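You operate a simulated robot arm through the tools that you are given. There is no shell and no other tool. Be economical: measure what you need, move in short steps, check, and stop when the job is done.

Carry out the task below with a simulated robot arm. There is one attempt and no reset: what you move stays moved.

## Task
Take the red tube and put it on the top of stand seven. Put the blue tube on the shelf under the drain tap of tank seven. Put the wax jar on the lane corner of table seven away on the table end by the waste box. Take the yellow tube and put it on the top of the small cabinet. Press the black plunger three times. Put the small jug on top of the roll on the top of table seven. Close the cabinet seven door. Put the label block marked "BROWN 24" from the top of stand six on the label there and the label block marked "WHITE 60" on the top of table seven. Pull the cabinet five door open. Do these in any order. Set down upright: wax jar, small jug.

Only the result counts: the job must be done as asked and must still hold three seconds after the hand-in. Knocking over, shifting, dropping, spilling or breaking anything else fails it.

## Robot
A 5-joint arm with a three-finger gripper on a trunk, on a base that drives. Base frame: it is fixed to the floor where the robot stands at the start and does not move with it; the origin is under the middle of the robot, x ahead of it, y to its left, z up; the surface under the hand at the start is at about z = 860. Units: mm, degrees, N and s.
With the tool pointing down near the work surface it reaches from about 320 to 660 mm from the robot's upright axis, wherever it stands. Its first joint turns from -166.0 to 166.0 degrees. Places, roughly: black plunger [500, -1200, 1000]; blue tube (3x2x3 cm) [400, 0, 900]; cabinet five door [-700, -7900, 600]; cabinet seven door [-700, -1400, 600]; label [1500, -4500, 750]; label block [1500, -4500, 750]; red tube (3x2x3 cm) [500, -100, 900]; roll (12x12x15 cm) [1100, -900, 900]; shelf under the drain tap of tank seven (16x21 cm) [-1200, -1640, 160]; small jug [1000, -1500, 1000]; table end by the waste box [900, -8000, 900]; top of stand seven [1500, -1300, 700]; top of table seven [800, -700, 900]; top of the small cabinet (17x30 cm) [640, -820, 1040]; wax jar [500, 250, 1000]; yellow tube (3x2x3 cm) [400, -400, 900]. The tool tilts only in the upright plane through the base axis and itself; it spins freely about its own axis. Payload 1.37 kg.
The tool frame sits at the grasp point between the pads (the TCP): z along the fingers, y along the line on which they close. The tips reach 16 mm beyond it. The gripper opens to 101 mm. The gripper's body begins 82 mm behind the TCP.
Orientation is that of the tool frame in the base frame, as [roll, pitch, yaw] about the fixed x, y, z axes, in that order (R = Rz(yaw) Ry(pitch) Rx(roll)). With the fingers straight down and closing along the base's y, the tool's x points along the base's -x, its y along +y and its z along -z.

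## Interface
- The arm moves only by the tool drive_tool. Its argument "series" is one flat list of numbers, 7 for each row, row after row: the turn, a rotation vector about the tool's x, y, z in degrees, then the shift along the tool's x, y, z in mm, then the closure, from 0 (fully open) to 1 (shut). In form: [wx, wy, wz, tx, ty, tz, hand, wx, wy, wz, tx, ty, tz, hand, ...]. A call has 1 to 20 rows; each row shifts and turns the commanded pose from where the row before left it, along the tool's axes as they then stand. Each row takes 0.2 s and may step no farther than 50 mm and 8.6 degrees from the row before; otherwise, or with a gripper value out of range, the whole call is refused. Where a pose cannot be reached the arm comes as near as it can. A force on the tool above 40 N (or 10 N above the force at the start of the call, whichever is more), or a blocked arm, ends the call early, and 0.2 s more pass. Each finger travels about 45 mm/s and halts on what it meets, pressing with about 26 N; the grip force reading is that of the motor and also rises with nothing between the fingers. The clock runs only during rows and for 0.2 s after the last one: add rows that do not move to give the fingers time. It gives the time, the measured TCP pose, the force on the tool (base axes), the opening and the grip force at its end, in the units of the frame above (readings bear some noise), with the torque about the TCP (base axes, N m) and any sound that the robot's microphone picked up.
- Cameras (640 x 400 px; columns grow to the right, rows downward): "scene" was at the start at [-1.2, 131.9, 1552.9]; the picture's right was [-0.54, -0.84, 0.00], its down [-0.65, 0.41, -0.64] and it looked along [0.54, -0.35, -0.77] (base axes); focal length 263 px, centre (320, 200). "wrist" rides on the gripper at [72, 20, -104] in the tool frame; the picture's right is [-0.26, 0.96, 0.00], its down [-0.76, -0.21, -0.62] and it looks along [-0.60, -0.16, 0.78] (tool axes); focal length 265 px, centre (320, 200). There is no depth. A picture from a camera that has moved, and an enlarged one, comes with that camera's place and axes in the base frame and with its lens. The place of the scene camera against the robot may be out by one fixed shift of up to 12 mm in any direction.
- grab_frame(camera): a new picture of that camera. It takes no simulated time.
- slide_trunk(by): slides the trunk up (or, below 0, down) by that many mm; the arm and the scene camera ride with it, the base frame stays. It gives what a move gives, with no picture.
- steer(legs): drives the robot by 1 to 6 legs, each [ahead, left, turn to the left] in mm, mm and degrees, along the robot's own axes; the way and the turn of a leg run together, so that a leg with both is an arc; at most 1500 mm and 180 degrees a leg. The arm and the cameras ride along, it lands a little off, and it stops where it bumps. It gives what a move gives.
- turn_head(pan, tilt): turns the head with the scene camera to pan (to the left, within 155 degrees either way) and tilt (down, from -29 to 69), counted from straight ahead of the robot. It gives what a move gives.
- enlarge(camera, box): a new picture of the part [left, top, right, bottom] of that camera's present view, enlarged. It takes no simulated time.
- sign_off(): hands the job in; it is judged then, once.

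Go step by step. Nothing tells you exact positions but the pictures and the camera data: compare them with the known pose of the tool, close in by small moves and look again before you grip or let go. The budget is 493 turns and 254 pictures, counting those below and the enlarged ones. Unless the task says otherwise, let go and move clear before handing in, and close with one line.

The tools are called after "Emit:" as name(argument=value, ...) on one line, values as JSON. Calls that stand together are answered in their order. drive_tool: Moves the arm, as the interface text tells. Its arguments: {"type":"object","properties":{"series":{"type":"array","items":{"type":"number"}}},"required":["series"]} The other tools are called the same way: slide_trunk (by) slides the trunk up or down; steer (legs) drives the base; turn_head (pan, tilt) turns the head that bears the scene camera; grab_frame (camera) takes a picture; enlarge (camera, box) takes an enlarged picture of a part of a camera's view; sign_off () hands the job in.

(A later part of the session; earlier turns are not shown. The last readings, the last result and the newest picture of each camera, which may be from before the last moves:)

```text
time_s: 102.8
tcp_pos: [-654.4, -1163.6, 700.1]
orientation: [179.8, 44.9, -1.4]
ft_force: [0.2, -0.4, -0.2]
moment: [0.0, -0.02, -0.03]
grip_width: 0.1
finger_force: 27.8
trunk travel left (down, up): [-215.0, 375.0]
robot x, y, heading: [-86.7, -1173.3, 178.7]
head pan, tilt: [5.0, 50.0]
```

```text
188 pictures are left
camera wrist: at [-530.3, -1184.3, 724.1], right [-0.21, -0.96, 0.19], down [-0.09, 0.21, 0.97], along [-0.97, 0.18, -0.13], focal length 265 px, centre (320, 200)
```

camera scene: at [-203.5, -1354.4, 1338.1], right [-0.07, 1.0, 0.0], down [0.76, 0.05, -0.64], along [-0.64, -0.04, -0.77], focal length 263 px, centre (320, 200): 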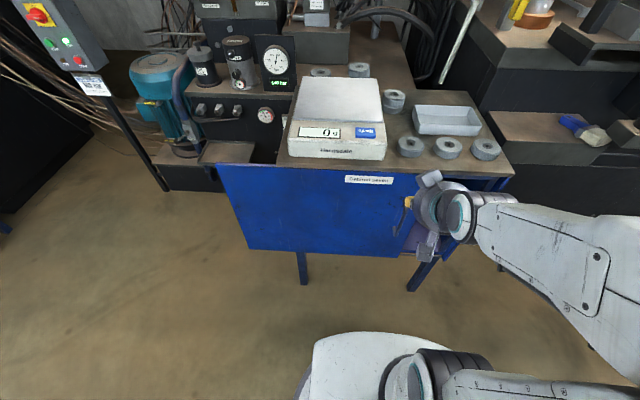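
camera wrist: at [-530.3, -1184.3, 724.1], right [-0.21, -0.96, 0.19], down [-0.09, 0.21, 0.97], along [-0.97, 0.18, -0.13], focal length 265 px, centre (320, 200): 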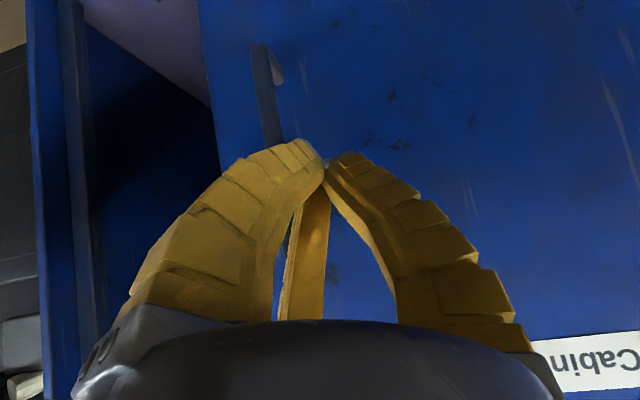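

Emit:
drive_tool(series=[0, 0, 0, -4, 0, 4, 1, 0, 0, 0, -4, 0, 4, 1, 0, 0, 0, -4, 0, 4, 1, 0, 0, 0, -2, 0, 2, 1])

Emit:
drive_tool(series=[0, 0, 0, 0, -8, 0, 1, 0, 0, 0, 0, -8, 0, 1, 0, 0, 0, 0, -8, 0, 1])

Emit:
grab_frame(camera="wrist")

```text
time_s: 103.8
tcp_pos: [-674.4, -1162.2, 701.1]
orientation: [179.8, 45.1, -1.4]
ft_force: [2.6, -1.5, 0.9]
moment: [0.09, 0.08, -0.06]
grip_width: 0.0
finger_force: 28.1
trunk travel left (down, up): [-215.0, 375.0]
robot x, y, heading: [-88.5, -1172.3, 179.0]
head pan, tilt: [5.0, 50.0]
```

```text
time_s: 104.6
tcp_pos: [-673.6, -1153.2, 700.7]
orientation: [-179.5, 44.9, -1.2]
ft_force: [-1.1, -1.9, -1.0]
moment: [0.03, -0.05, 0.03]
grip_width: 0.0
finger_force: 27.7
out of reach, approached as far as the arm can: row 2, 3
trunk travel left (down, up): [-215.0, 375.0]
robot x, y, heading: [-85.4, -1170.4, 178.9]
head pan, tilt: [5.0, 50.0]
```

```text
187 pictures are left
camera wrist: at [-550.7, -1176.9, 723.8], right [-0.21, -0.96, 0.18], down [-0.09, 0.21, 0.97], along [-0.97, 0.19, -0.13], focal length 265 px, centre (320, 200)
```

wrist: 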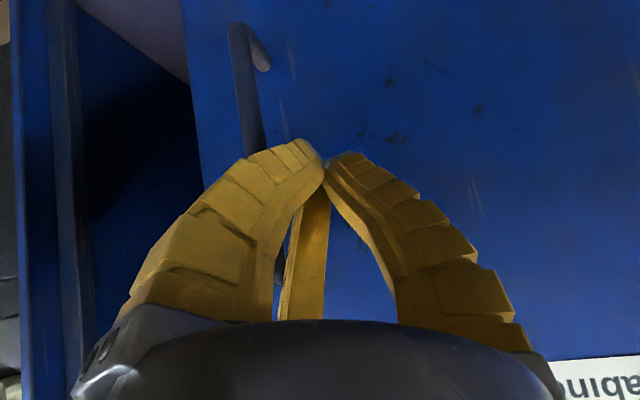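

Sideways arm moves need the tool plane to follow, so I push the handle by strafing the base to the right (+y) in steps.

Emit:
steer(legs=[[0, -60, 0]])

Emit:
grab_frame(camera="wrist")

Emit:
grab_frame(camera="scene")

```text
time_s: 105.5
tcp_pos: [-672.0, -1093.7, 699.3]
orientation: [-179.7, 44.9, -1.4]
ft_force: [-0.7, 0.7, 0.2]
moment: [0.01, -0.04, 0.01]
grip_width: 0.1
finger_force: 27.8
trunk travel left (down, up): [-215.0, 375.0]
robot x, y, heading: [-86.4, -1112.2, 178.6]
head pan, tilt: [5.0, 50.0]
```

```text
186 pictures are left
camera wrist: at [-549.1, -1116.2, 723.8], right [-0.22, -0.96, 0.18], down [-0.09, 0.21, 0.97], along [-0.97, 0.19, -0.13], focal length 265 px, centre (320, 200)
```

wrist: 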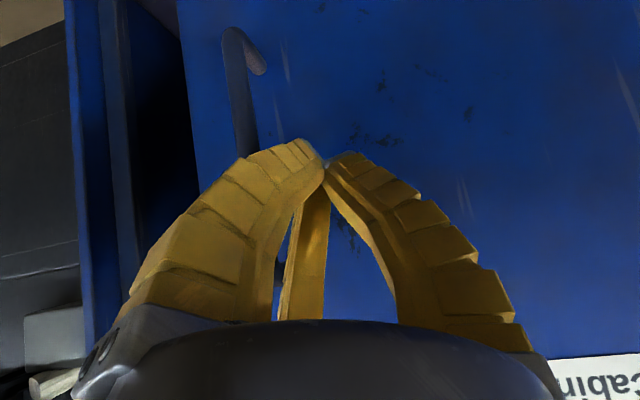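

```text
185 pictures are left
camera scene: at [-113.0, -1296.2, 1268.1], right [-0.07, 1.0, 0.0], down [0.76, 0.05, -0.64], along [-0.64, -0.04, -0.77], focal length 263 px, centre (320, 200)
```

scene: 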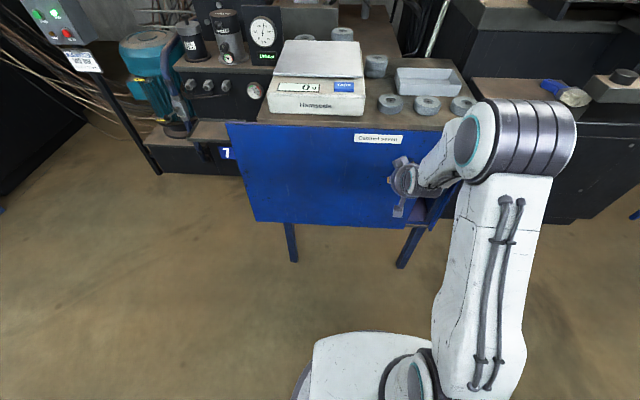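

The panel slides along. Continue.

Emit:
steer(legs=[[0, -60, 0]])

Emit:
grab_frame(camera="wrist")

Emit:
grab_frame(camera="scene")

```text
time_s: 106.5
tcp_pos: [-670.5, -1032.3, 700.3]
orientation: [-179.7, 44.9, -1.6]
ft_force: [0.6, 0.1, 0.7]
moment: [-0.04, 0.03, -0.04]
grip_width: 0.2
finger_force: 27.7
trunk travel left (down, up): [-215.0, 375.0]
robot x, y, heading: [-89.4, -1049.0, 179.0]
head pan, tilt: [5.0, 50.0]
```

```text
184 pictures are left
camera wrist: at [-547.6, -1055.9, 723.7], right [-0.22, -0.96, 0.18], down [-0.09, 0.21, 0.97], along [-0.97, 0.19, -0.13], focal length 265 px, centre (320, 200)
```

wrist: 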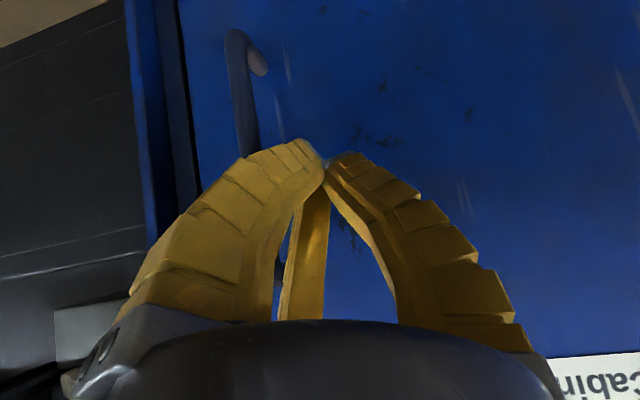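

```text
183 pictures are left
camera scene: at [-111.7, -1236.2, 1268.1], right [-0.07, 1.0, 0.0], down [0.76, 0.05, -0.64], along [-0.64, -0.04, -0.77], focal length 263 px, centre (320, 200)
```

scene: 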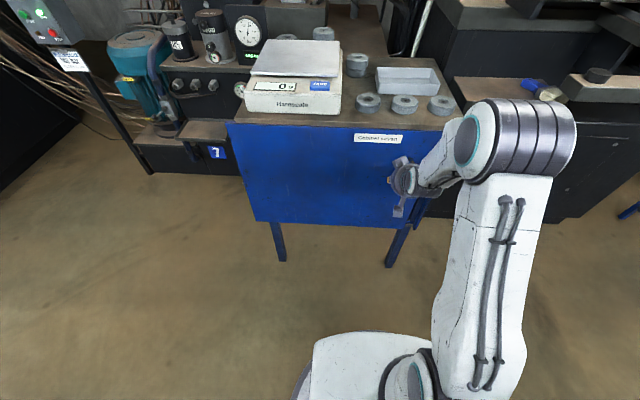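

Emit:
steer(legs=[[0, -25, 0]])

Emit:
steer(legs=[[0, -12, 0]])

Emit:
grab_frame(camera="wrist")

Emit:
grab_frame(camera="scene")

```text
time_s: 107.3
tcp_pos: [-670.5, -1007.2, 699.5]
orientation: [-179.6, 44.9, -1.4]
ft_force: [0.3, -0.3, -0.5]
moment: [-0.01, 0.0, -0.01]
grip_width: 0.0
finger_force: 28.6
trunk travel left (down, up): [-215.0, 375.0]
robot x, y, heading: [-84.9, -1027.0, 178.5]
head pan, tilt: [5.0, 50.0]
```

```text
time_s: 108.1
tcp_pos: [-669.4, -995.5, 699.9]
orientation: [-179.6, 45.0, -1.6]
ft_force: [0.3, 0.3, -1.5]
moment: [0.0, 0.0, 0.01]
grip_width: 0.0
finger_force: 28.7
trunk travel left (down, up): [-215.0, 375.0]
robot x, y, heading: [-81.7, -1013.8, 178.5]
head pan, tilt: [5.0, 50.0]
```

```text
182 pictures are left
camera wrist: at [-546.7, -1018.8, 723.7], right [-0.22, -0.96, 0.18], down [-0.09, 0.21, 0.97], along [-0.97, 0.2, -0.13], focal length 265 px, centre (320, 200)
```

wrist: 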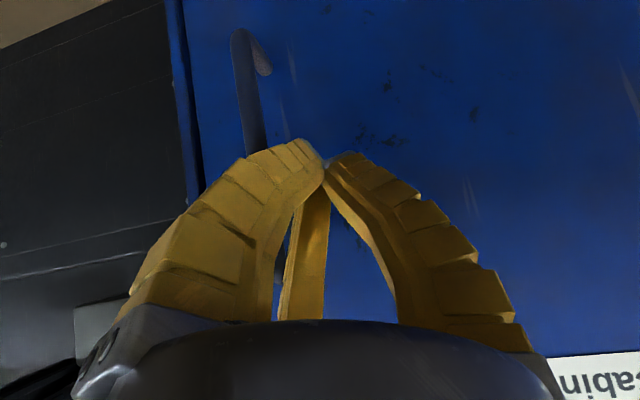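

```text
181 pictures are left
camera scene: at [-110.9, -1199.3, 1268.1], right [-0.07, 1.0, 0.0], down [0.76, 0.05, -0.64], along [-0.64, -0.04, -0.77], focal length 263 px, centre (320, 200)
```

scene: 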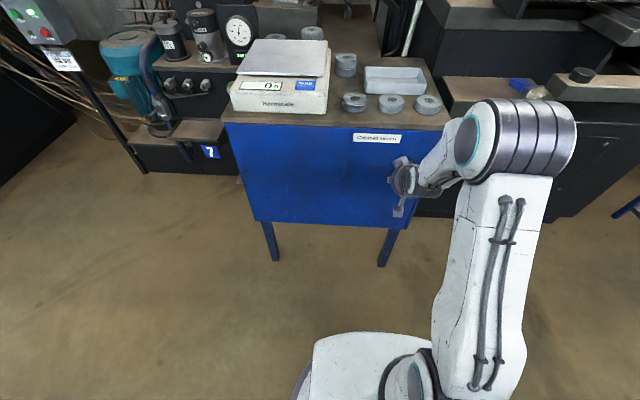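

Emit:
steer(legs=[[0, -12, 0]])

Emit:
steer(legs=[[0, -12, 0]])

Emit:
enlarge(camera="wrist", box=[100, 0, 340, 180])

Emit:
enlarge(camera="scene", box=[200, 90, 440, 270])

```text
time_s: 109.3
tcp_pos: [-670.6, -990.8, 701.6]
orientation: [-179.6, 44.9, -0.5]
ft_force: [3.0, -4.1, -0.4]
moment: [0.11, 0.11, -0.03]
grip_width: 0.0
finger_force: 28.3
trunk travel left (down, up): [-215.0, 375.0]
robot x, y, heading: [-85.1, -1005.5, 178.9]
head pan, tilt: [5.0, 50.0]
stopped in leg 1: the force on the tool passed its limit at 40 N (the readings are from after the stop); the commanded pose is now the measured one
```

```text
time_s: 110.2
tcp_pos: [-670.4, -991.3, 700.7]
orientation: [-179.2, 44.9, 0.7]
ft_force: [5.3, -4.3, 0.5]
moment: [0.12, 0.15, -0.11]
grip_width: 0.0
finger_force: 27.9
trunk travel left (down, up): [-215.0, 375.0]
robot x, y, heading: [-84.7, -997.2, 179.1]
head pan, tilt: [5.0, 50.0]
stopped in leg 1: the force on the tool passed its limit at 46 N (the readings are from after the stop); the commanded pose is now the measured one
```

```text
2.22 times, centred on (220, 90) of wrist
camera zoom: at [-545.6, -1010.5, 723.9], right [-0.18, -0.97, 0.18], down [-0.1, 0.2, 0.98], along [-0.98, 0.16, -0.13], focal length 590 px, centre (542, 444)
```

zoom: 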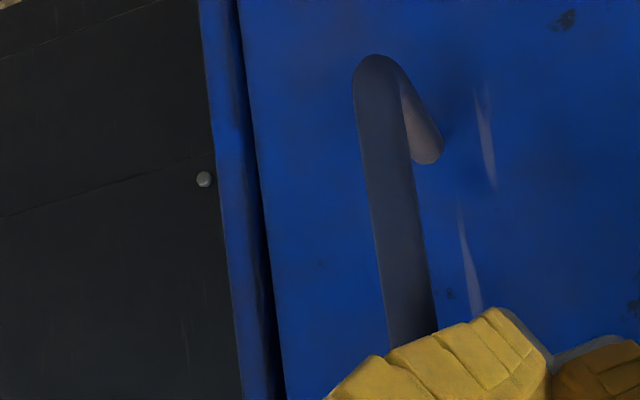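

```text
2.22 times, centred on (320, 180) of scene
camera zoom: at [-108.5, -1178.7, 1268.1], right [-0.07, 1.0, 0.0], down [0.76, 0.06, -0.64], along [-0.64, -0.05, -0.77], focal length 584 px, centre (320, 244)
```

zoom: 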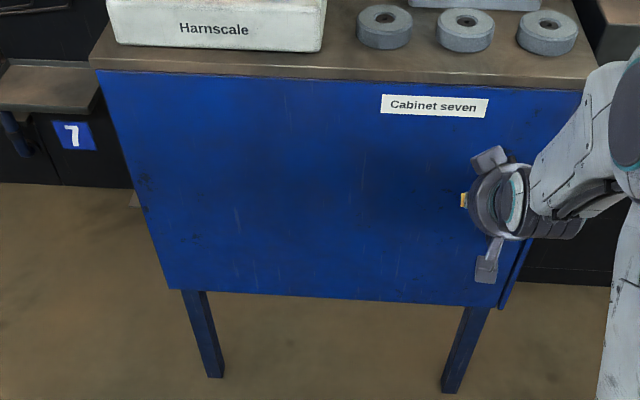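

The door hit its stop and is closed. I back off, fold the tool upright, and go look at tank seven's drain shelf before fetching the blue tube.

Emit:
steer(legs=[[0, 20, 0], [-80, 0, 0]])

Emit:
slide_trunk(by=300)

Emit:
drive_tool(series=[0, 7.5, 0, 0, 0, 0, 1, 0, 7.5, 0, 0, 0, 0, 1, 0, 7.5, 0, 0, 0, 0, 1, 0, 7.5, 0, 0, 0, 0, 1, 0, 7.5, 0, 0, 0, 0, 1, 0, 7.5, 0, 0, 0, 0, 1, 0, 0, 0, 30, 0, -20, 1, 0, 0, 0, 30, 0, -20, 1, 0, 0, 0, 30, 0, -20, 1])

Emit:
steer(legs=[[0, 1050, 0]])

Emit:
turn_head(pan=-5, tilt=40)

Emit:
grab_frame(camera="scene")

```text
time_s: 111.6
tcp_pos: [-592.3, -1012.0, 700.2]
orientation: [-179.4, 45.0, 0.6]
ft_force: [-0.3, 0.1, -0.8]
moment: [0.03, 0.0, 0.01]
grip_width: 0.0
finger_force: 28.4
trunk travel left (down, up): [-215.0, 375.0]
robot x, y, heading: [-3.7, -1014.1, 179.2]
head pan, tilt: [5.0, 50.0]
```

```text
time_s: 114.6
tcp_pos: [-592.2, -1011.3, 1000.0]
orientation: [-179.3, 44.9, 0.6]
ft_force: [0.0, 0.1, -0.1]
moment: [0.01, 0.0, 0.01]
grip_width: 0.0
finger_force: 28.3
trunk travel left (down, up): [-515.0, 75.0]
robot x, y, heading: [-1.6, -1018.7, 179.1]
head pan, tilt: [5.0, 50.0]
```

```text
time_s: 116.6
tcp_pos: [-501.1, -1011.5, 1060.4]
orientation: [180.0, 0.1, 0.1]
ft_force: [0.6, -0.4, 0.2]
moment: [0.0, 0.0, 0.01]
grip_width: 0.1
finger_force: 28.2
trunk travel left (down, up): [-515.0, 75.0]
robot x, y, heading: [-4.1, -1014.3, 179.0]
head pan, tilt: [5.0, 50.0]
```

```text
time_s: 122.0
tcp_pos: [-517.7, -2048.3, 1059.9]
orientation: [180.0, 0.1, 0.1]
ft_force: [0.6, -0.4, 0.8]
moment: [0.01, 0.0, 0.01]
grip_width: 0.0
finger_force: 27.4
trunk travel left (down, up): [-515.0, 75.0]
robot x, y, heading: [-20.6, -2052.5, 179.0]
head pan, tilt: [5.0, 50.0]
```

```text
time_s: 122.7
tcp_pos: [-519.1, -2048.3, 1059.7]
orientation: [-179.9, 0.1, 0.1]
ft_force: [-0.3, -0.2, 0.7]
moment: [0.02, 0.01, -0.01]
grip_width: 0.2
finger_force: 27.9
trunk travel left (down, up): [-515.0, 75.0]
robot x, y, heading: [-16.5, -2053.7, 179.0]
head pan, tilt: [-5.0, 40.0]
```

```text
178 pictures are left
camera scene: at [-53.8, -2222.4, 1582.2], right [0.1, 0.99, 0.0], down [0.64, -0.07, -0.77], along [-0.76, 0.08, -0.64], focal length 263 px, centre (320, 200)
```

scene: 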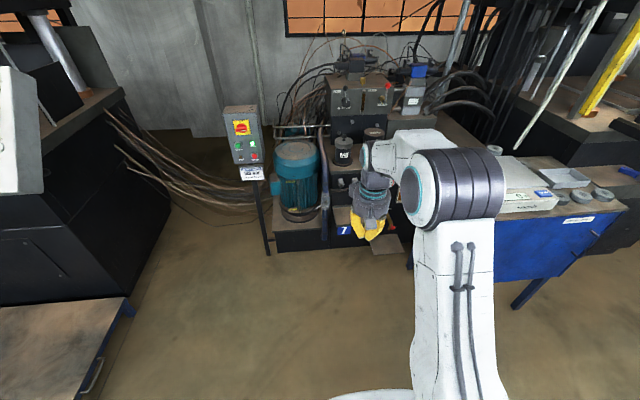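

Emit:
steer(legs=[[350, 0, 0]])

Emit:
turn_head(pan=-20, tilt=45)

Emit:
grab_frame(camera="scene")

```text
time_s: 125.0
tcp_pos: [-869.0, -2043.8, 1060.4]
orientation: [-180.0, 0.0, 0.2]
ft_force: [-0.2, -0.4, -0.5]
moment: [0.01, -0.04, 0.01]
grip_width: 0.0
finger_force: 28.3
trunk travel left (down, up): [-515.0, 75.0]
robot x, y, heading: [-372.3, -2048.8, 179.2]
head pan, tilt: [-5.0, 40.0]
```

```text
time_s: 125.8
tcp_pos: [-869.7, -2044.0, 1060.0]
orientation: [180.0, 0.0, 0.1]
ft_force: [-0.6, -0.3, -0.5]
moment: [0.04, -0.02, 0.0]
grip_width: 0.1
finger_force: 27.3
trunk travel left (down, up): [-515.0, 75.0]
robot x, y, heading: [-374.6, -2046.8, 178.8]
head pan, tilt: [-20.0, 45.0]
```

```text
177 pictures are left
camera scene: at [-396.1, -2196.7, 1575.0], right [0.36, 0.93, 0.0], down [0.66, -0.25, -0.71], along [-0.66, 0.25, -0.71], focal length 263 px, centre (320, 200)
```

scene: 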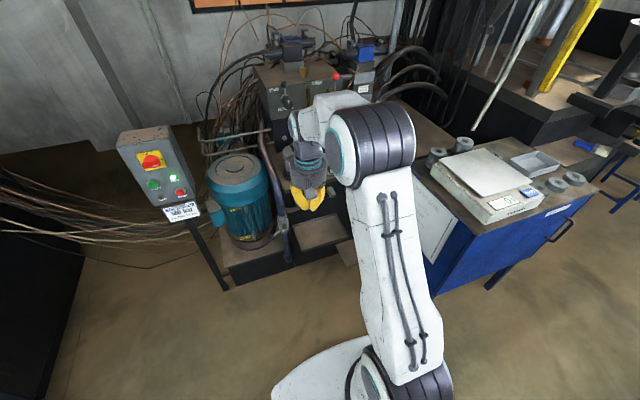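

Emit:
enlarge(camera="scene", box=[180, 130, 400, 290])

Emit:
slide_trunk(by=-350)

Emit:
turn_head(pan=-20, tilt=30)

Emit:
grab_frame(camera="scene")

```text
2.50 times, centred on (290, 210) of scene
camera zoom: at [-396.1, -2196.7, 1575.0], right [0.36, 0.93, 0.0], down [0.66, -0.25, -0.71], along [-0.66, 0.25, -0.71], focal length 658 px, centre (395, 175)
```

zoom: 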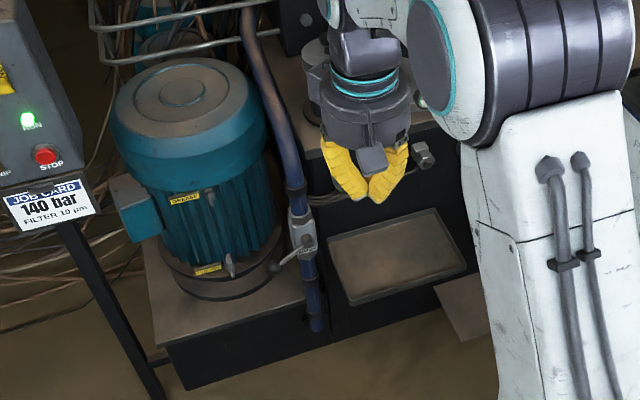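

```text
time_s: 129.2
tcp_pos: [-868.1, -2044.0, 708.9]
orientation: [-180.0, 0.1, 0.2]
ft_force: [0.2, -0.4, -0.6]
moment: [0.01, 0.0, 0.01]
grip_width: 0.0
finger_force: 27.8
trunk travel left (down, up): [-165.0, 425.0]
robot x, y, heading: [-368.7, -2049.7, 179.0]
head pan, tilt: [-20.0, 45.0]
```

```text
time_s: 129.9
tcp_pos: [-868.4, -2043.6, 709.8]
orientation: [180.0, 0.0, 0.2]
ft_force: [-0.7, -0.8, -0.2]
moment: [0.03, 0.02, 0.01]
grip_width: 0.0
finger_force: 27.2
trunk travel left (down, up): [-165.0, 425.0]
robot x, y, heading: [-372.1, -2044.7, 179.1]
head pan, tilt: [-20.0, 30.0]
```

```text
175 pictures are left
camera scene: at [-404.5, -2193.4, 1247.5], right [0.36, 0.93, 0.0], down [0.47, -0.18, -0.87], along [-0.81, 0.31, -0.5], focal length 263 px, centre (320, 200)
```

scene: 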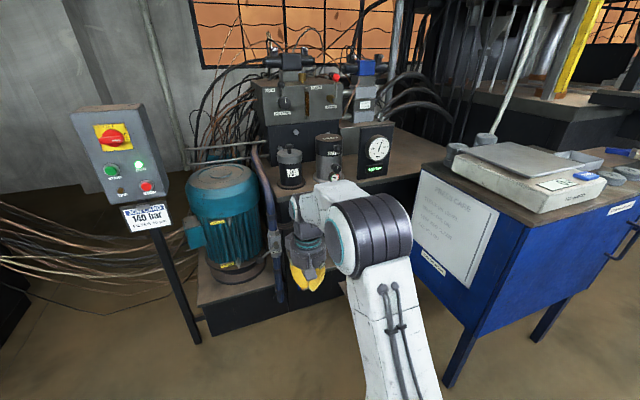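

The real shelf seems to be a low ledge in the gap between the hydraulic unit and cabinet seven. I move in front of that gap to look.

Emit:
steer(legs=[[-270, 0, 0], [0, -330, 0]])

Emit:
slide_trunk(by=350)

Emit:
turn_head(pan=-5, tilt=40)

Emit:
grab_frame(camera="scene")

Emit:
enlarge(camera="scene", box=[220, 130, 420, 270])

```text
time_s: 133.6
tcp_pos: [-594.7, -1718.1, 709.0]
orientation: [-180.0, 0.1, 0.1]
ft_force: [-1.0, 2.0, -0.1]
moment: [-0.02, -0.01, -0.03]
grip_width: 0.1
finger_force: 28.2
trunk travel left (down, up): [-165.0, 425.0]
robot x, y, heading: [-97.0, -1720.9, 179.1]
head pan, tilt: [-20.0, 30.0]
```

```text
time_s: 137.1
tcp_pos: [-593.7, -1718.0, 1059.7]
orientation: [-180.0, 0.1, 0.2]
ft_force: [0.0, -0.7, -0.2]
moment: [-0.03, 0.02, 0.03]
grip_width: 0.1
finger_force: 27.8
trunk travel left (down, up): [-515.0, 75.0]
robot x, y, heading: [-97.1, -1724.9, 178.9]
head pan, tilt: [-20.0, 30.0]
```

```text
time_s: 137.8
tcp_pos: [-594.9, -1718.0, 1059.2]
orientation: [-179.9, 0.1, 0.1]
ft_force: [-0.6, 0.5, -0.7]
moment: [0.01, 0.01, 0.01]
grip_width: 0.0
finger_force: 28.2
trunk travel left (down, up): [-515.0, 75.0]
robot x, y, heading: [-99.6, -1721.5, 178.9]
head pan, tilt: [-5.0, 40.0]
```

```text
174 pictures are left
camera scene: at [-130.7, -1891.7, 1582.3], right [0.1, 0.99, 0.0], down [0.64, -0.07, -0.77], along [-0.76, 0.08, -0.64], focal length 263 px, centre (320, 200)
```

scene: 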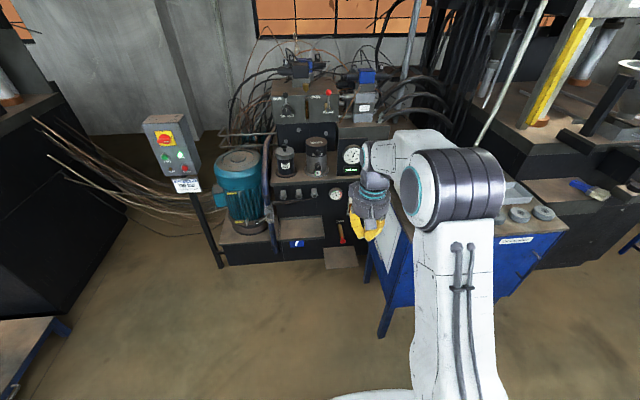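

```text
2.86 times, centred on (320, 200) of scene
camera zoom: at [-130.7, -1891.7, 1582.3], right [0.1, 0.99, 0.0], down [0.64, -0.07, -0.77], along [-0.76, 0.08, -0.64], focal length 752 px, centre (320, 200)
```

zoom: 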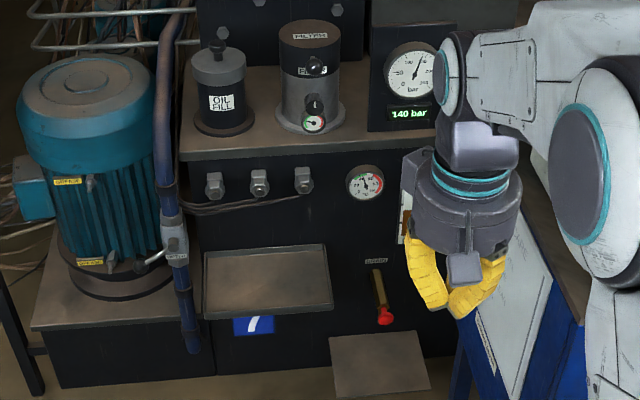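

The shelf is at about (-1207,-1639,160) below the red drain tap. Now I fetch the blue tube: raise the arm, turn to face +x, and strafe back.

Emit:
slide_trunk(by=75)

Emit:
drive_tool(series=[0, 0, 0, 30, 0, -20, 1, 0, 0, 0, 40, 0, -20, 1, 0, 0, 0, 30, 0, -20, 1])

Emit:
steer(legs=[[0, 0, 90], [0, 0, 90.5], [0, 1500, 0]])

```text
time_s: 138.9
tcp_pos: [-593.3, -1718.3, 1135.3]
orientation: [179.9, 0.0, 0.2]
ft_force: [-0.4, 1.1, 0.1]
moment: [-0.02, 0.03, -0.01]
grip_width: 0.0
finger_force: 28.1
trunk travel left (down, up): [-590.0, 0.0]
robot x, y, heading: [-95.3, -1722.9, 179.2]
head pan, tilt: [-5.0, 40.0]
```

```text
time_s: 139.7
tcp_pos: [-492.6, -1717.0, 1195.2]
orientation: [-180.0, 0.1, 0.1]
ft_force: [-0.3, 0.6, 0.8]
moment: [-0.02, 0.02, -0.01]
grip_width: 0.1
finger_force: 28.2
trunk travel left (down, up): [-590.0, 0.0]
robot x, y, heading: [-100.4, -1721.2, 178.9]
head pan, tilt: [-5.0, 40.0]
```

```text
time_s: 154.8
tcp_pos: [327.6, -223.1, 1194.6]
orientation: [180.0, 0.1, 179.8]
ft_force: [0.6, -0.3, -0.6]
moment: [0.0, 0.0, 0.01]
grip_width: 0.0
finger_force: 27.9
trunk travel left (down, up): [-590.0, 0.0]
robot x, y, heading: [-70.5, -215.1, -1.2]
head pan, tilt: [-5.0, 40.0]
```

Emit:
steer(legs=[[0, 220, 1.2]])

Emit:
slide_trunk(by=-90)

Emit:
turn_head(pan=5, tilt=50)

Emit:
grab_frame(camera="scene")

Emit:
grab_frame(camera="wrist")

```text
time_s: 156.5
tcp_pos: [331.2, 7.2, 1193.7]
orientation: [-179.8, 0.0, -179.1]
ft_force: [0.4, 1.4, 0.1]
moment: [-0.05, 0.03, 0.0]
grip_width: 0.0
finger_force: 28.0
trunk travel left (down, up): [-590.0, 0.0]
robot x, y, heading: [-64.1, 8.9, -0.2]
head pan, tilt: [-5.0, 40.0]
```

```text
time_s: 157.8
tcp_pos: [330.5, 6.9, 1103.5]
orientation: [180.0, 0.2, -179.1]
ft_force: [0.1, -0.3, -0.8]
moment: [0.0, 0.01, -0.02]
grip_width: 0.0
finger_force: 27.6
trunk travel left (down, up): [-500.0, 90.0]
robot x, y, heading: [-64.8, 6.6, -0.1]
head pan, tilt: [-5.0, 40.0]
```

```text
time_s: 158.5
tcp_pos: [330.5, 6.7, 1103.4]
orientation: [-180.0, 0.1, -179.1]
ft_force: [0.3, 0.1, -0.6]
moment: [-0.01, -0.01, -0.01]
grip_width: 0.0
finger_force: 27.8
trunk travel left (down, up): [-500.0, 90.0]
robot x, y, heading: [-67.0, 5.8, -0.3]
head pan, tilt: [5.0, 50.0]
```

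```text
172 pictures are left
camera scene: at [-54.6, 186.8, 1553.1], right [0.08, -1.0, 0.0], down [-0.76, -0.06, -0.64], along [0.64, 0.05, -0.77], focal length 263 px, centre (320, 200)
```

scene: 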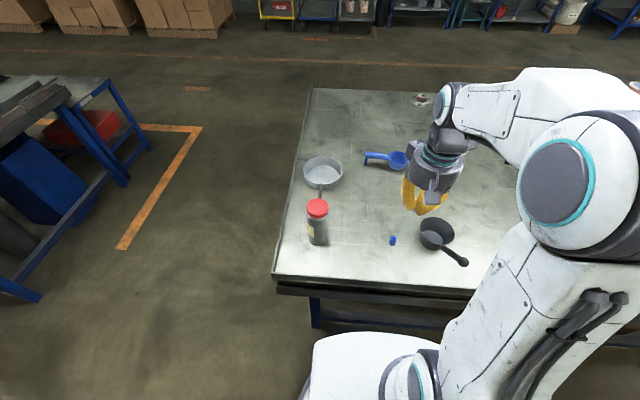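

```text
171 pictures are left
camera wrist: at [257.3, 26.0, 1209.0], right [0.25, 0.97, 0.0], down [0.76, -0.2, 0.62], along [0.6, -0.15, -0.78], focal length 265 px, centre (320, 200)
```

wrist: 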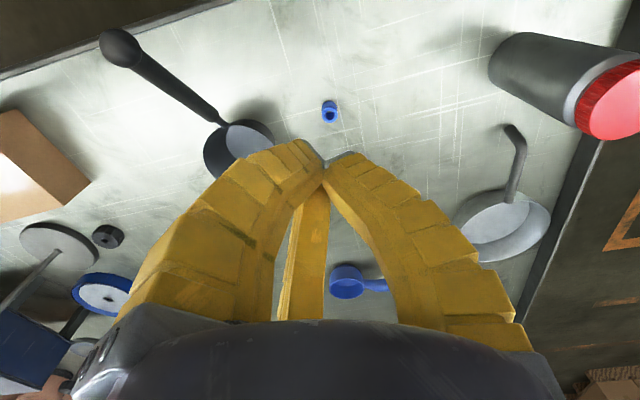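

Emit:
drive_tool(series=[0, 0, 0, -12.5, 0, 41.5, 0.62, 0, 0, 0, -12.5, 0, 41.5, 0.62, 0, 0, 0, -12.5, 0, 41.5, 0.62, 0, 0, 0, -12.5, 0, 41.5, 0.62, 0, 0, 0, 0, 0, 0, 0.62])

Emit:
enlarge(camera="wrist", box=[240, 90, 416, 200])

```text
time_s: 159.7
tcp_pos: [380.1, 8.5, 938.4]
orientation: [-180.0, 0.1, -179.1]
ft_force: [0.6, -0.2, 1.2]
moment: [-0.01, 0.01, -0.01]
grip_width: 42.6
finger_force: 3.2
trunk travel left (down, up): [-500.0, 90.0]
robot x, y, heading: [-67.6, 7.2, -0.1]
head pan, tilt: [5.0, 50.0]
```

```text
3.64 times, centred on (328, 145) of wrist
camera zoom: at [307.4, 26.8, 1041.9], right [0.25, 0.97, 0.0], down [0.76, -0.2, 0.62], along [0.6, -0.15, -0.78], focal length 965 px, centre (291, 400)
```

zoom: 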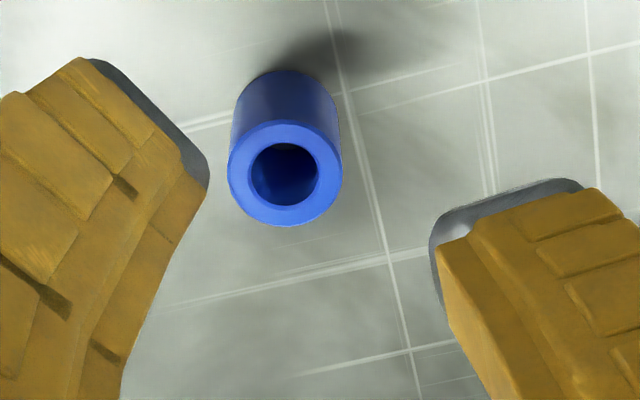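

Emit:
drive_tool(series=[0, 0, 0, 1, 0, 20, 0.62, 0, 0, 0, 0, 0, 20, 0.62, 0, 0, 0, 0, 0, 14, 0.62, 0, 0, 0, 0, 0, 6, 0.62, 0, 0, 0, 0, 0, 0, 0.75, 0, 0, 0, 0, 0, 0, 0.85, 0, 0, 0, 0, 0, 0, 0.93, 0, 0, 0, 0, 0, 0, 1, 0, 0, 0, 0, 0, 0, 1, 0, 0, 0, 0, 0, 0, 1])

Emit:
enlarge(camera="wrist", box=[240, 110, 416, 220])

```text
time_s: 161.9
tcp_pos: [379.5, 8.0, 878.8]
orientation: [180.0, 0.1, -179.1]
ft_force: [-0.1, 0.2, 1.5]
moment: [-0.03, 0.03, 0.0]
grip_width: 8.8
finger_force: 25.8
trunk travel left (down, up): [-500.0, 90.0]
robot x, y, heading: [-65.0, 8.8, -0.3]
head pan, tilt: [5.0, 50.0]
```

```text
3.64 times, centred on (328, 165) of wrist
camera zoom: at [306.4, 26.9, 983.0], right [0.25, 0.97, 0.0], down [0.76, -0.2, 0.62], along [0.6, -0.16, -0.78], focal length 965 px, centre (291, 327)
```

zoom: 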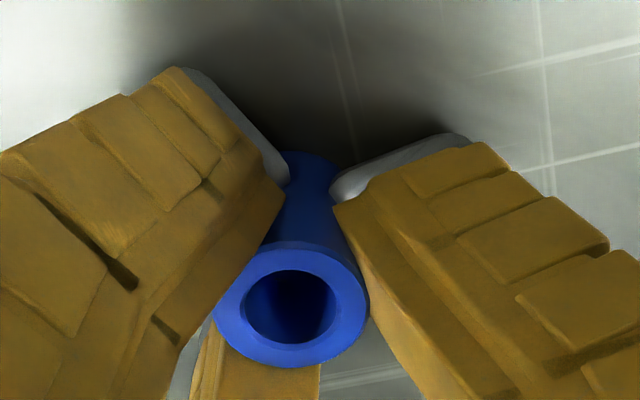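

Same good grasp as before. Lift gently.

Emit:
drive_tool(series=[0, 0, 0, 0, 0, -4, 1, 0, 0, 0, 0, 0, -5, 1, 0, 0, 0, 0, 0, -8, 1, 0, 0, 0, 0, 0, -10, 1, 0, 0, 0, 0, 0, -12, 1, 0, 0, 0, 0, 0, -14, 1, 0, 0, 0, 0, 0, -15, 1, 0, 0, 0, 0, 0, -15, 1, 0, 0, 0, 0, 0, -15, 1, 0, 0, 0, 0, 0, -15, 1, 0, 0, 0, 0, 0, -15, 1, 0, 0, 0, 0, 0, -15, 1, 0, 0, 0, 0, 0, -15, 1, 0, 0, 0, 0, 0, -15, 1, 0, 0, 0, 0, 0, -15, 1, 0, 0, 0, 0, 0, -12, 1, 0, 0, 0, 0, 0, -8, 1, 0, 0, 0, 0, 0, -4, 1])

Emit:
slide_trunk(by=80)

Emit:
enlarge(camera="wrist", box=[240, 110, 416, 220])

```text
time_s: 165.7
tcp_pos: [379.6, 8.0, 1090.7]
orientation: [-180.0, 0.1, -179.2]
ft_force: [0.2, -0.3, 0.1]
moment: [0.01, -0.01, -0.01]
grip_width: 8.6
finger_force: 26.0
trunk travel left (down, up): [-500.0, 90.0]
robot x, y, heading: [-66.9, 9.4, -0.2]
head pan, tilt: [5.0, 50.0]
```

```text
time_s: 166.9
tcp_pos: [379.4, 8.4, 1170.2]
orientation: [180.0, -0.1, -179.1]
ft_force: [0.2, -0.7, -0.1]
moment: [0.02, 0.0, -0.03]
grip_width: 8.3
finger_force: 25.5
trunk travel left (down, up): [-580.0, 10.0]
robot x, y, heading: [-61.6, 7.2, -0.2]
head pan, tilt: [5.0, 50.0]
```

```text
3.64 times, centred on (328, 165) of wrist
camera zoom: at [306.4, 26.6, 1274.9], right [0.25, 0.97, 0.0], down [0.76, -0.2, 0.62], along [0.6, -0.16, -0.78], focal length 965 px, centre (291, 327)
```

zoom: 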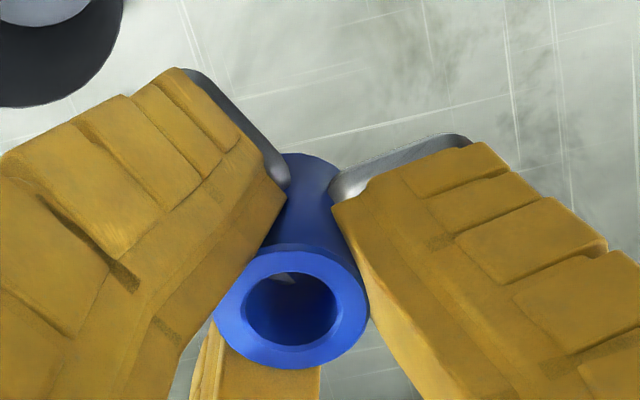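

Blue held. Drive back along the lane to y≈-1950 and turn to face the tank.

Emit:
steer(legs=[[0, -1500, 0], [0, -450, 0], [0, 0, -90], [0, 0, -90]])

Emit:
enlarge(camera="wrist", box=[240, 110, 416, 220])

Emit:
turn_head(pan=-5, tilt=45)

Emit:
grab_frame(camera="scene")

```text
time_s: 184.3
tcp_pos: [-503.8, -1940.5, 1169.5]
orientation: [180.0, 0.1, 1.2]
ft_force: [0.4, -0.4, 0.4]
moment: [0.05, -0.03, -0.01]
grip_width: 9.0
finger_force: 26.2
trunk travel left (down, up): [-580.0, 10.0]
robot x, y, heading: [-60.2, -1939.3, -179.9]
head pan, tilt: [5.0, 50.0]
```

```text
3.64 times, centred on (328, 165) of wrist
camera zoom: at [-432.4, -1958.1, 1274.9], right [-0.25, -0.97, 0.0], down [-0.76, 0.19, 0.62], along [-0.6, 0.15, -0.78], focal length 965 px, centre (291, 327)
```

zoom: 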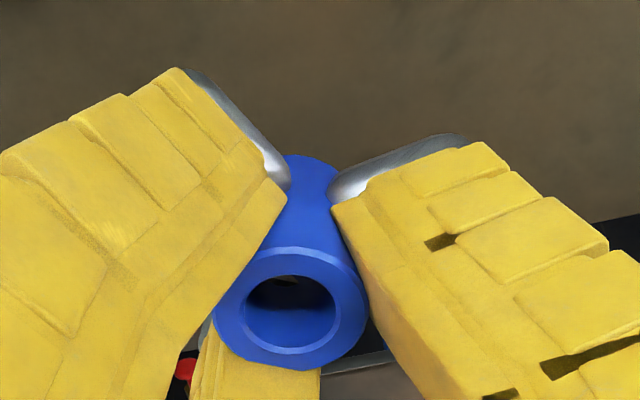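

```text
time_s: 185.0
tcp_pos: [-503.3, -1940.1, 1170.0]
orientation: [-180.0, 0.0, 1.1]
ft_force: [0.3, 0.6, -0.2]
moment: [-0.01, -0.02, -0.05]
grip_width: 8.6
finger_force: 26.2
trunk travel left (down, up): [-580.0, 10.0]
robot x, y, heading: [-59.4, -1937.6, -179.9]
head pan, tilt: [-5.0, 45.0]
```

```text
166 pictures are left
camera scene: at [-85.4, -2108.2, 1640.0], right [0.08, 1.0, 0.0], down [0.7, -0.06, -0.71], along [-0.7, 0.06, -0.71], focal length 263 px, centre (320, 200)
```

scene: 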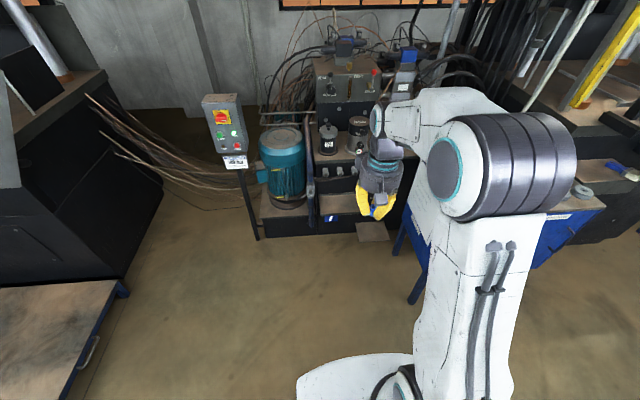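

Emit:
steer(legs=[[560, -55, 0]])

Emit:
turn_head(pan=-15, tilt=45)

Emit:
grab_frame(camera="scene")

```text
time_s: 188.2
tcp_pos: [-1059.8, -1893.0, 1168.3]
orientation: [180.0, 0.0, 1.8]
ft_force: [-1.2, 0.4, 0.0]
moment: [0.01, -0.04, 0.0]
grip_width: 8.5
finger_force: 25.9
trunk travel left (down, up): [-580.0, 10.0]
robot x, y, heading: [-614.0, -1884.9, -179.4]
head pan, tilt: [-5.0, 45.0]
```

```text
time_s: 188.9
tcp_pos: [-1059.5, -1892.6, 1170.1]
orientation: [180.0, 0.1, 1.8]
ft_force: [0.2, -0.2, 0.3]
moment: [0.01, 0.0, -0.01]
grip_width: 8.6
finger_force: 26.1
trunk travel left (down, up): [-580.0, 10.0]
robot x, y, heading: [-614.8, -1888.5, -179.5]
head pan, tilt: [-15.0, 45.0]
```

```text
165 pictures are left
camera scene: at [-637.1, -2043.1, 1640.0], right [0.25, 0.97, 0.0], down [0.69, -0.17, -0.71], along [-0.69, 0.18, -0.71], focal length 263 px, centre (320, 200)
```

scene: 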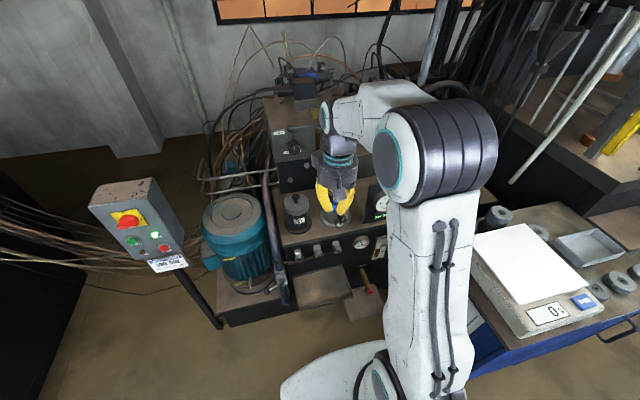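

Emit:
steer(legs=[[60, 0, 0]])

Emit:
drive_tool(series=[0, 0, 0, -1, -6, 0, 1, 0, 0, 0, -2, -10, 0, 1, 0, 0, 0, -3, -13, 0, 1, 0, 0, 0, -3, -13, 0, 1, 0, 0, 0, -3, -13, 0, 1, 0, 0, 0, -3, -13, 0, 1, 0, 0, 0, -3, -13, 0, 1, 0, 0, 0, -3, -13, 0, 1, 0, 0, 0, -3, -13, 0, 1, 0, 0, 0, -3, -13, 0, 1, 0, 0, 0, -3, -13, 0, 1, 0, 0, 0, -3, -13, 0, 1, 0, 0, 0, -3, -13, 0, 1, 0, 0, 0, -3, -13, 0, 1, 0, 0, 0, -3, -13, 0, 1, 0, 0, 0, -3, -13, 0, 1, 0, 0, 0, -3, -13, 0, 1, 0, 0, 0, -3, -13, 0, 1, 0, 0, 0, -2, -10, 0, 1, 0, 0, 0, -1, -5, 0, 1])

```text
time_s: 189.9
tcp_pos: [-1120.4, -1895.8, 1169.0]
orientation: [180.0, 0.1, 1.7]
ft_force: [0.5, -0.1, 0.7]
moment: [0.0, -0.04, 0.01]
grip_width: 8.3
finger_force: 26.6
trunk travel left (down, up): [-580.0, 10.0]
robot x, y, heading: [-673.7, -1889.7, -179.5]
head pan, tilt: [-15.0, 45.0]
```

```text
time_s: 194.1
tcp_pos: [-1180.5, -1655.6, 1169.2]
orientation: [-179.9, 0.1, 1.7]
ft_force: [0.2, -0.3, 0.6]
moment: [-0.01, 0.01, 0.0]
grip_width: 8.5
finger_force: 25.8
trunk travel left (down, up): [-580.0, 10.0]
robot x, y, heading: [-676.5, -1886.0, -179.3]
head pan, tilt: [-15.0, 45.0]
```

Emit:
slide_trunk(by=-300)

Emit:
grab_frame(camera="wrist")

Emit:
grab_frame(camera="scene")

```text
time_s: 197.1
tcp_pos: [-1179.8, -1656.7, 869.9]
orientation: [179.9, 0.1, 1.7]
ft_force: [0.5, 0.4, -0.2]
moment: [0.02, -0.01, 0.01]
grip_width: 8.3
finger_force: 26.2
trunk travel left (down, up): [-280.0, 310.0]
robot x, y, heading: [-676.6, -1885.7, -179.3]
head pan, tilt: [-15.0, 45.0]
```

```text
164 pictures are left
camera wrist: at [-1108.3, -1673.6, 974.7], right [-0.24, -0.97, 0.0], down [-0.76, 0.18, 0.62], along [-0.6, 0.15, -0.78], focal length 265 px, centre (320, 200)
```

wrist: 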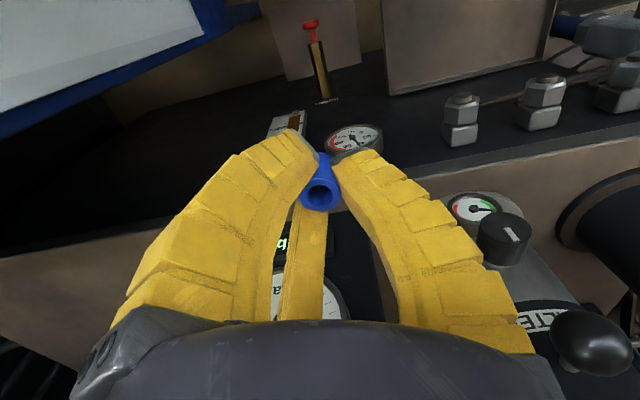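

```text
163 pictures are left
camera scene: at [-696.8, -2043.6, 1340.0], right [0.25, 0.97, 0.0], down [0.69, -0.18, -0.71], along [-0.69, 0.18, -0.71], focal length 263 px, centre (320, 200)
```

scene: 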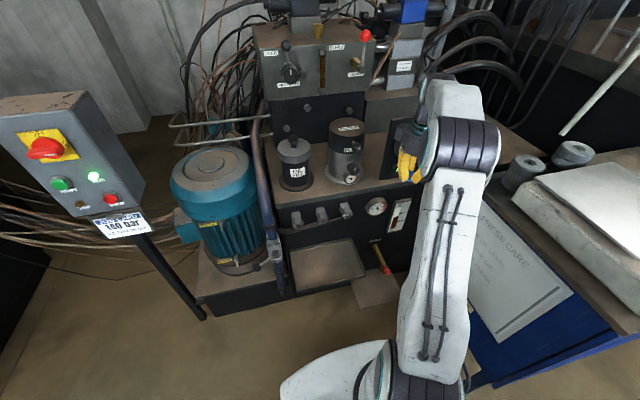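

The drain tap sticks out above the shelf at z≈400 to x≈-1150, so a vertical descent would hit it. I'll back out radially, tilt the tool about 25°, lower in front, and slide in under the tap.

Emit:
drive_tool(series=[0, 0, 0, 8, 5, 0, 1, 0, 0, 0, 14, 8, 0, 1, 0, 0, 0, 15, 9, 0, 1, 0, 0, 0, 15, 9, 0, 1, 0, 0, 0, 15, 9, 0, 1, 0, 0, 0, 15, 9, 0, 1, 0, 0, 0, 15, 9, 0, 1, 0, 0, 0, 12, 7, 0, 1, 0, 0, 0, 6, 4, 0, 1, 1.8, -3.7, 0, 0, 0, 0, 1, 1.8, -3.7, 0, 0, 0, 0, 1, 1.8, -3.7, 0, 0, 0, 0, 1, 1.8, -3.7, 0, 0, 0, 0, 1, 1.8, -3.7, 0, 0, 0, 0, 1, 1.8, -3.7, 0, 0, 0, 0, 1])

Emit:
slide_trunk(by=-280)

Emit:
grab_frame(camera="wrist")

Emit:
grab_frame(camera="scene")

```text
time_s: 200.3
tcp_pos: [-1066.0, -1727.6, 869.2]
orientation: [-168.0, 21.9, 3.9]
ft_force: [0.8, 0.5, -0.4]
moment: [0.0, 0.0, -0.03]
grip_width: 8.5
finger_force: 25.9
out of reach, approached as far as the arm can: row 14
trunk travel left (down, up): [-280.0, 310.0]
robot x, y, heading: [-674.3, -1881.9, -179.7]
head pan, tilt: [-15.0, 45.0]
```

```text
time_s: 203.1
tcp_pos: [-1066.3, -1727.1, 590.3]
orientation: [-168.0, 21.7, 3.8]
ft_force: [0.2, -0.2, -0.7]
moment: [0.01, 0.0, 0.0]
grip_width: 8.5
finger_force: 26.2
trunk travel left (down, up): [0.0, 590.0]
robot x, y, heading: [-672.0, -1888.6, -179.6]
head pan, tilt: [-15.0, 45.0]
```

```text
162 pictures are left
camera wrist: at [-960.7, -1760.6, 654.4], right [-0.26, -0.96, -0.09], down [-0.46, 0.04, 0.88], along [-0.85, 0.27, -0.46], focal length 265 px, centre (320, 200)
```

wrist: 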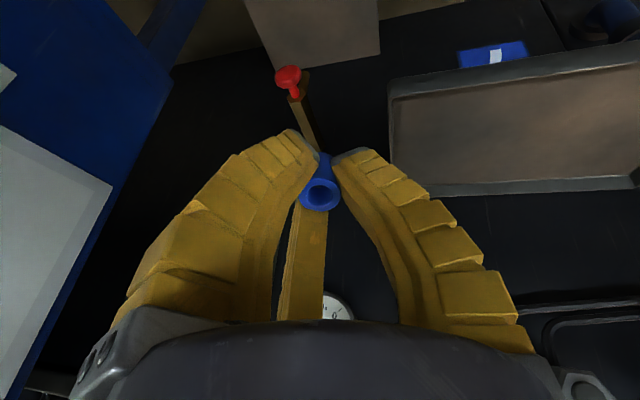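

```text
161 pictures are left
camera scene: at [-696.8, -2043.7, 1060.0], right [0.25, 0.97, 0.0], down [0.69, -0.18, -0.71], along [-0.69, 0.18, -0.71], focal length 263 px, centre (320, 200)
```

scene: 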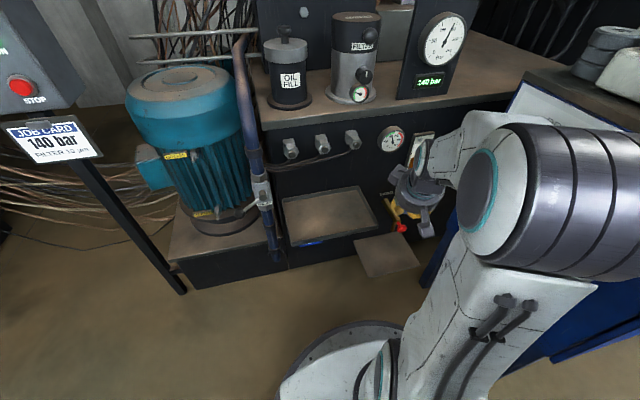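

Emit:
drive_tool(series=[0, 0, 0, 3, 1.5, 7.3, 1, 0, 0, 0, 5, 2.6, 12.1, 1, 0, 0, 0, 7, 3.6, 17, 1, 0, 0, 0, 7, 3.6, 17, 1, 0, 0, 0, 7, 3.6, 17, 1, 0, 0, 0, 7, 3.6, 17, 1, 0, 0, 0, 7, 3.6, 17, 1, 0, 0, 0, 7, 3.6, 17, 1, 0, 0, 0, 7, 3.6, 17, 1, 0, 0, 0, 7, 3.6, 17, 1, 0, 0, 0, 7, 3.6, 17, 1, 0, 0, 0, 7, 3.6, 17, 1, 0, 0, 0, 7, 3.6, 17, 1, 0, 0, 0, 7, 3.6, 17, 1, 0, 0, 0, 7, 3.6, 17, 1, 0, 0, 0, 7, 3.6, 17, 1, 0, 0, 0, 7, 3.6, 17, 1, 0, 0, 0, 7, 3.6, 17, 1, 0, 0, 0, 5, 2.6, 12, 1, 0, 0, 0, 3, 1.5, 7, 1])

Emit:
grab_frame(camera="wrist")

Emit:
grab_frame(camera="scene")

```text
time_s: 207.3
tcp_pos: [-1064.2, -1728.8, 247.6]
orientation: [-168.0, 21.8, 3.8]
ft_force: [-0.9, 0.2, -0.3]
moment: [0.02, 0.02, 0.0]
grip_width: 8.5
finger_force: 25.9
trunk travel left (down, up): [0.0, 590.0]
robot x, y, heading: [-675.3, -1886.0, -179.5]
head pan, tilt: [-15.0, 45.0]
```

```text
160 pictures are left
camera wrist: at [-959.4, -1761.2, 312.3], right [-0.26, -0.96, -0.09], down [-0.46, 0.04, 0.88], along [-0.85, 0.27, -0.46], focal length 265 px, centre (320, 200)
```

wrist: 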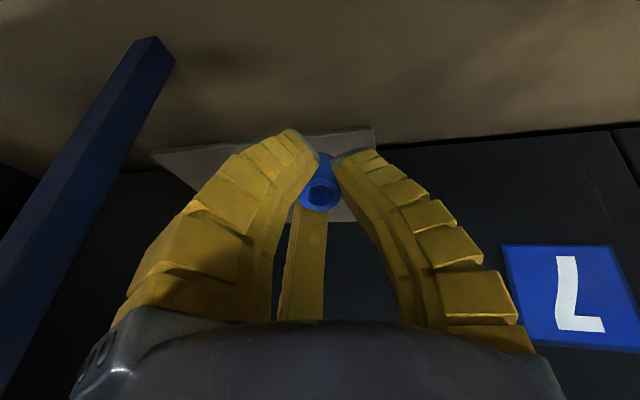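

```text
159 pictures are left
camera scene: at [-696.8, -2043.7, 1060.0], right [0.25, 0.97, 0.0], down [0.69, -0.18, -0.71], along [-0.69, 0.18, -0.71], focal length 263 px, centre (320, 200)
```

scene: 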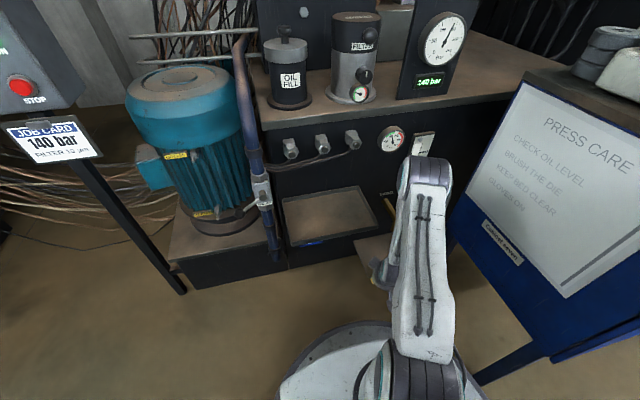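

Emit:
drive_tool(series=[0, 0, 0, -4, -1, 5, 1, 0, 0, 0, -6.7, -1.8, 8.9, 1, 0, 0, 0, -6.7, -1.8, 8.9, 1, 0, 0, 0, -6.7, -1.8, 8.9, 1, 0, 0, 0, -6.7, -1.8, 8.9, 1, 0, 0, 0, -6.7, -1.8, 8.9, 1, 0, 0, 0, -6.7, -1.8, 8.9, 1, 0, 0, 0, -6.7, -1.8, 8.9, 1, 0, 0, 0, -6.7, -1.8, 8.9, 1, 0, 0, 0, -3, -1, 4, 1])

Emit:
grab_frame(camera="wrist")

Emit:
enlarge(camera="scene", box=[300, 140, 480, 290])

```text
time_s: 209.5
tcp_pos: [-1150.6, -1699.5, 199.2]
orientation: [-168.6, 22.1, 3.9]
ft_force: [0.6, 0.3, 0.2]
moment: [-0.04, 0.02, -0.03]
grip_width: 8.3
finger_force: 26.0
trunk travel left (down, up): [0.0, 590.0]
robot x, y, heading: [-674.6, -1889.9, -179.6]
head pan, tilt: [-15.0, 45.0]
```

```text
158 pictures are left
camera wrist: at [-1044.9, -1732.2, 264.7], right [-0.25, -0.96, -0.08], down [-0.46, 0.05, 0.89], along [-0.85, 0.26, -0.46], focal length 265 px, centre (320, 200)
```

wrist: 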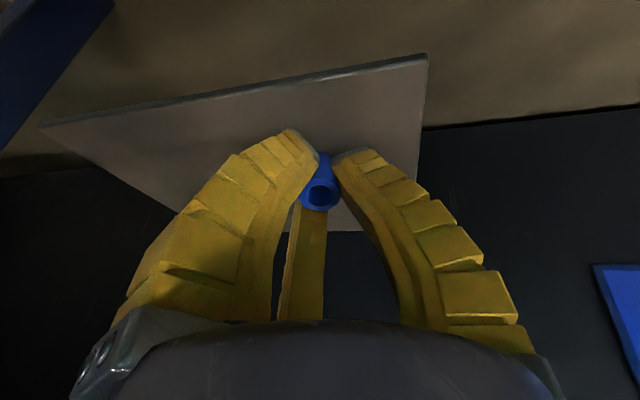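

```text
2.67 times, centred on (390, 215) of scene
camera zoom: at [-696.9, -2043.6, 1060.0], right [0.25, 0.97, 0.0], down [0.69, -0.18, -0.71], along [-0.69, 0.18, -0.71], focal length 701 px, centre (133, 160)
```

zoom: 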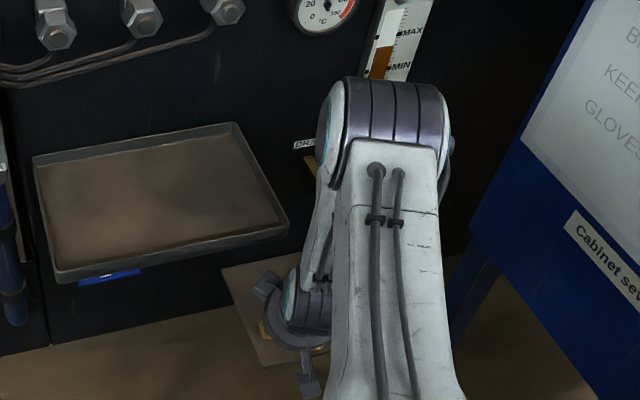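

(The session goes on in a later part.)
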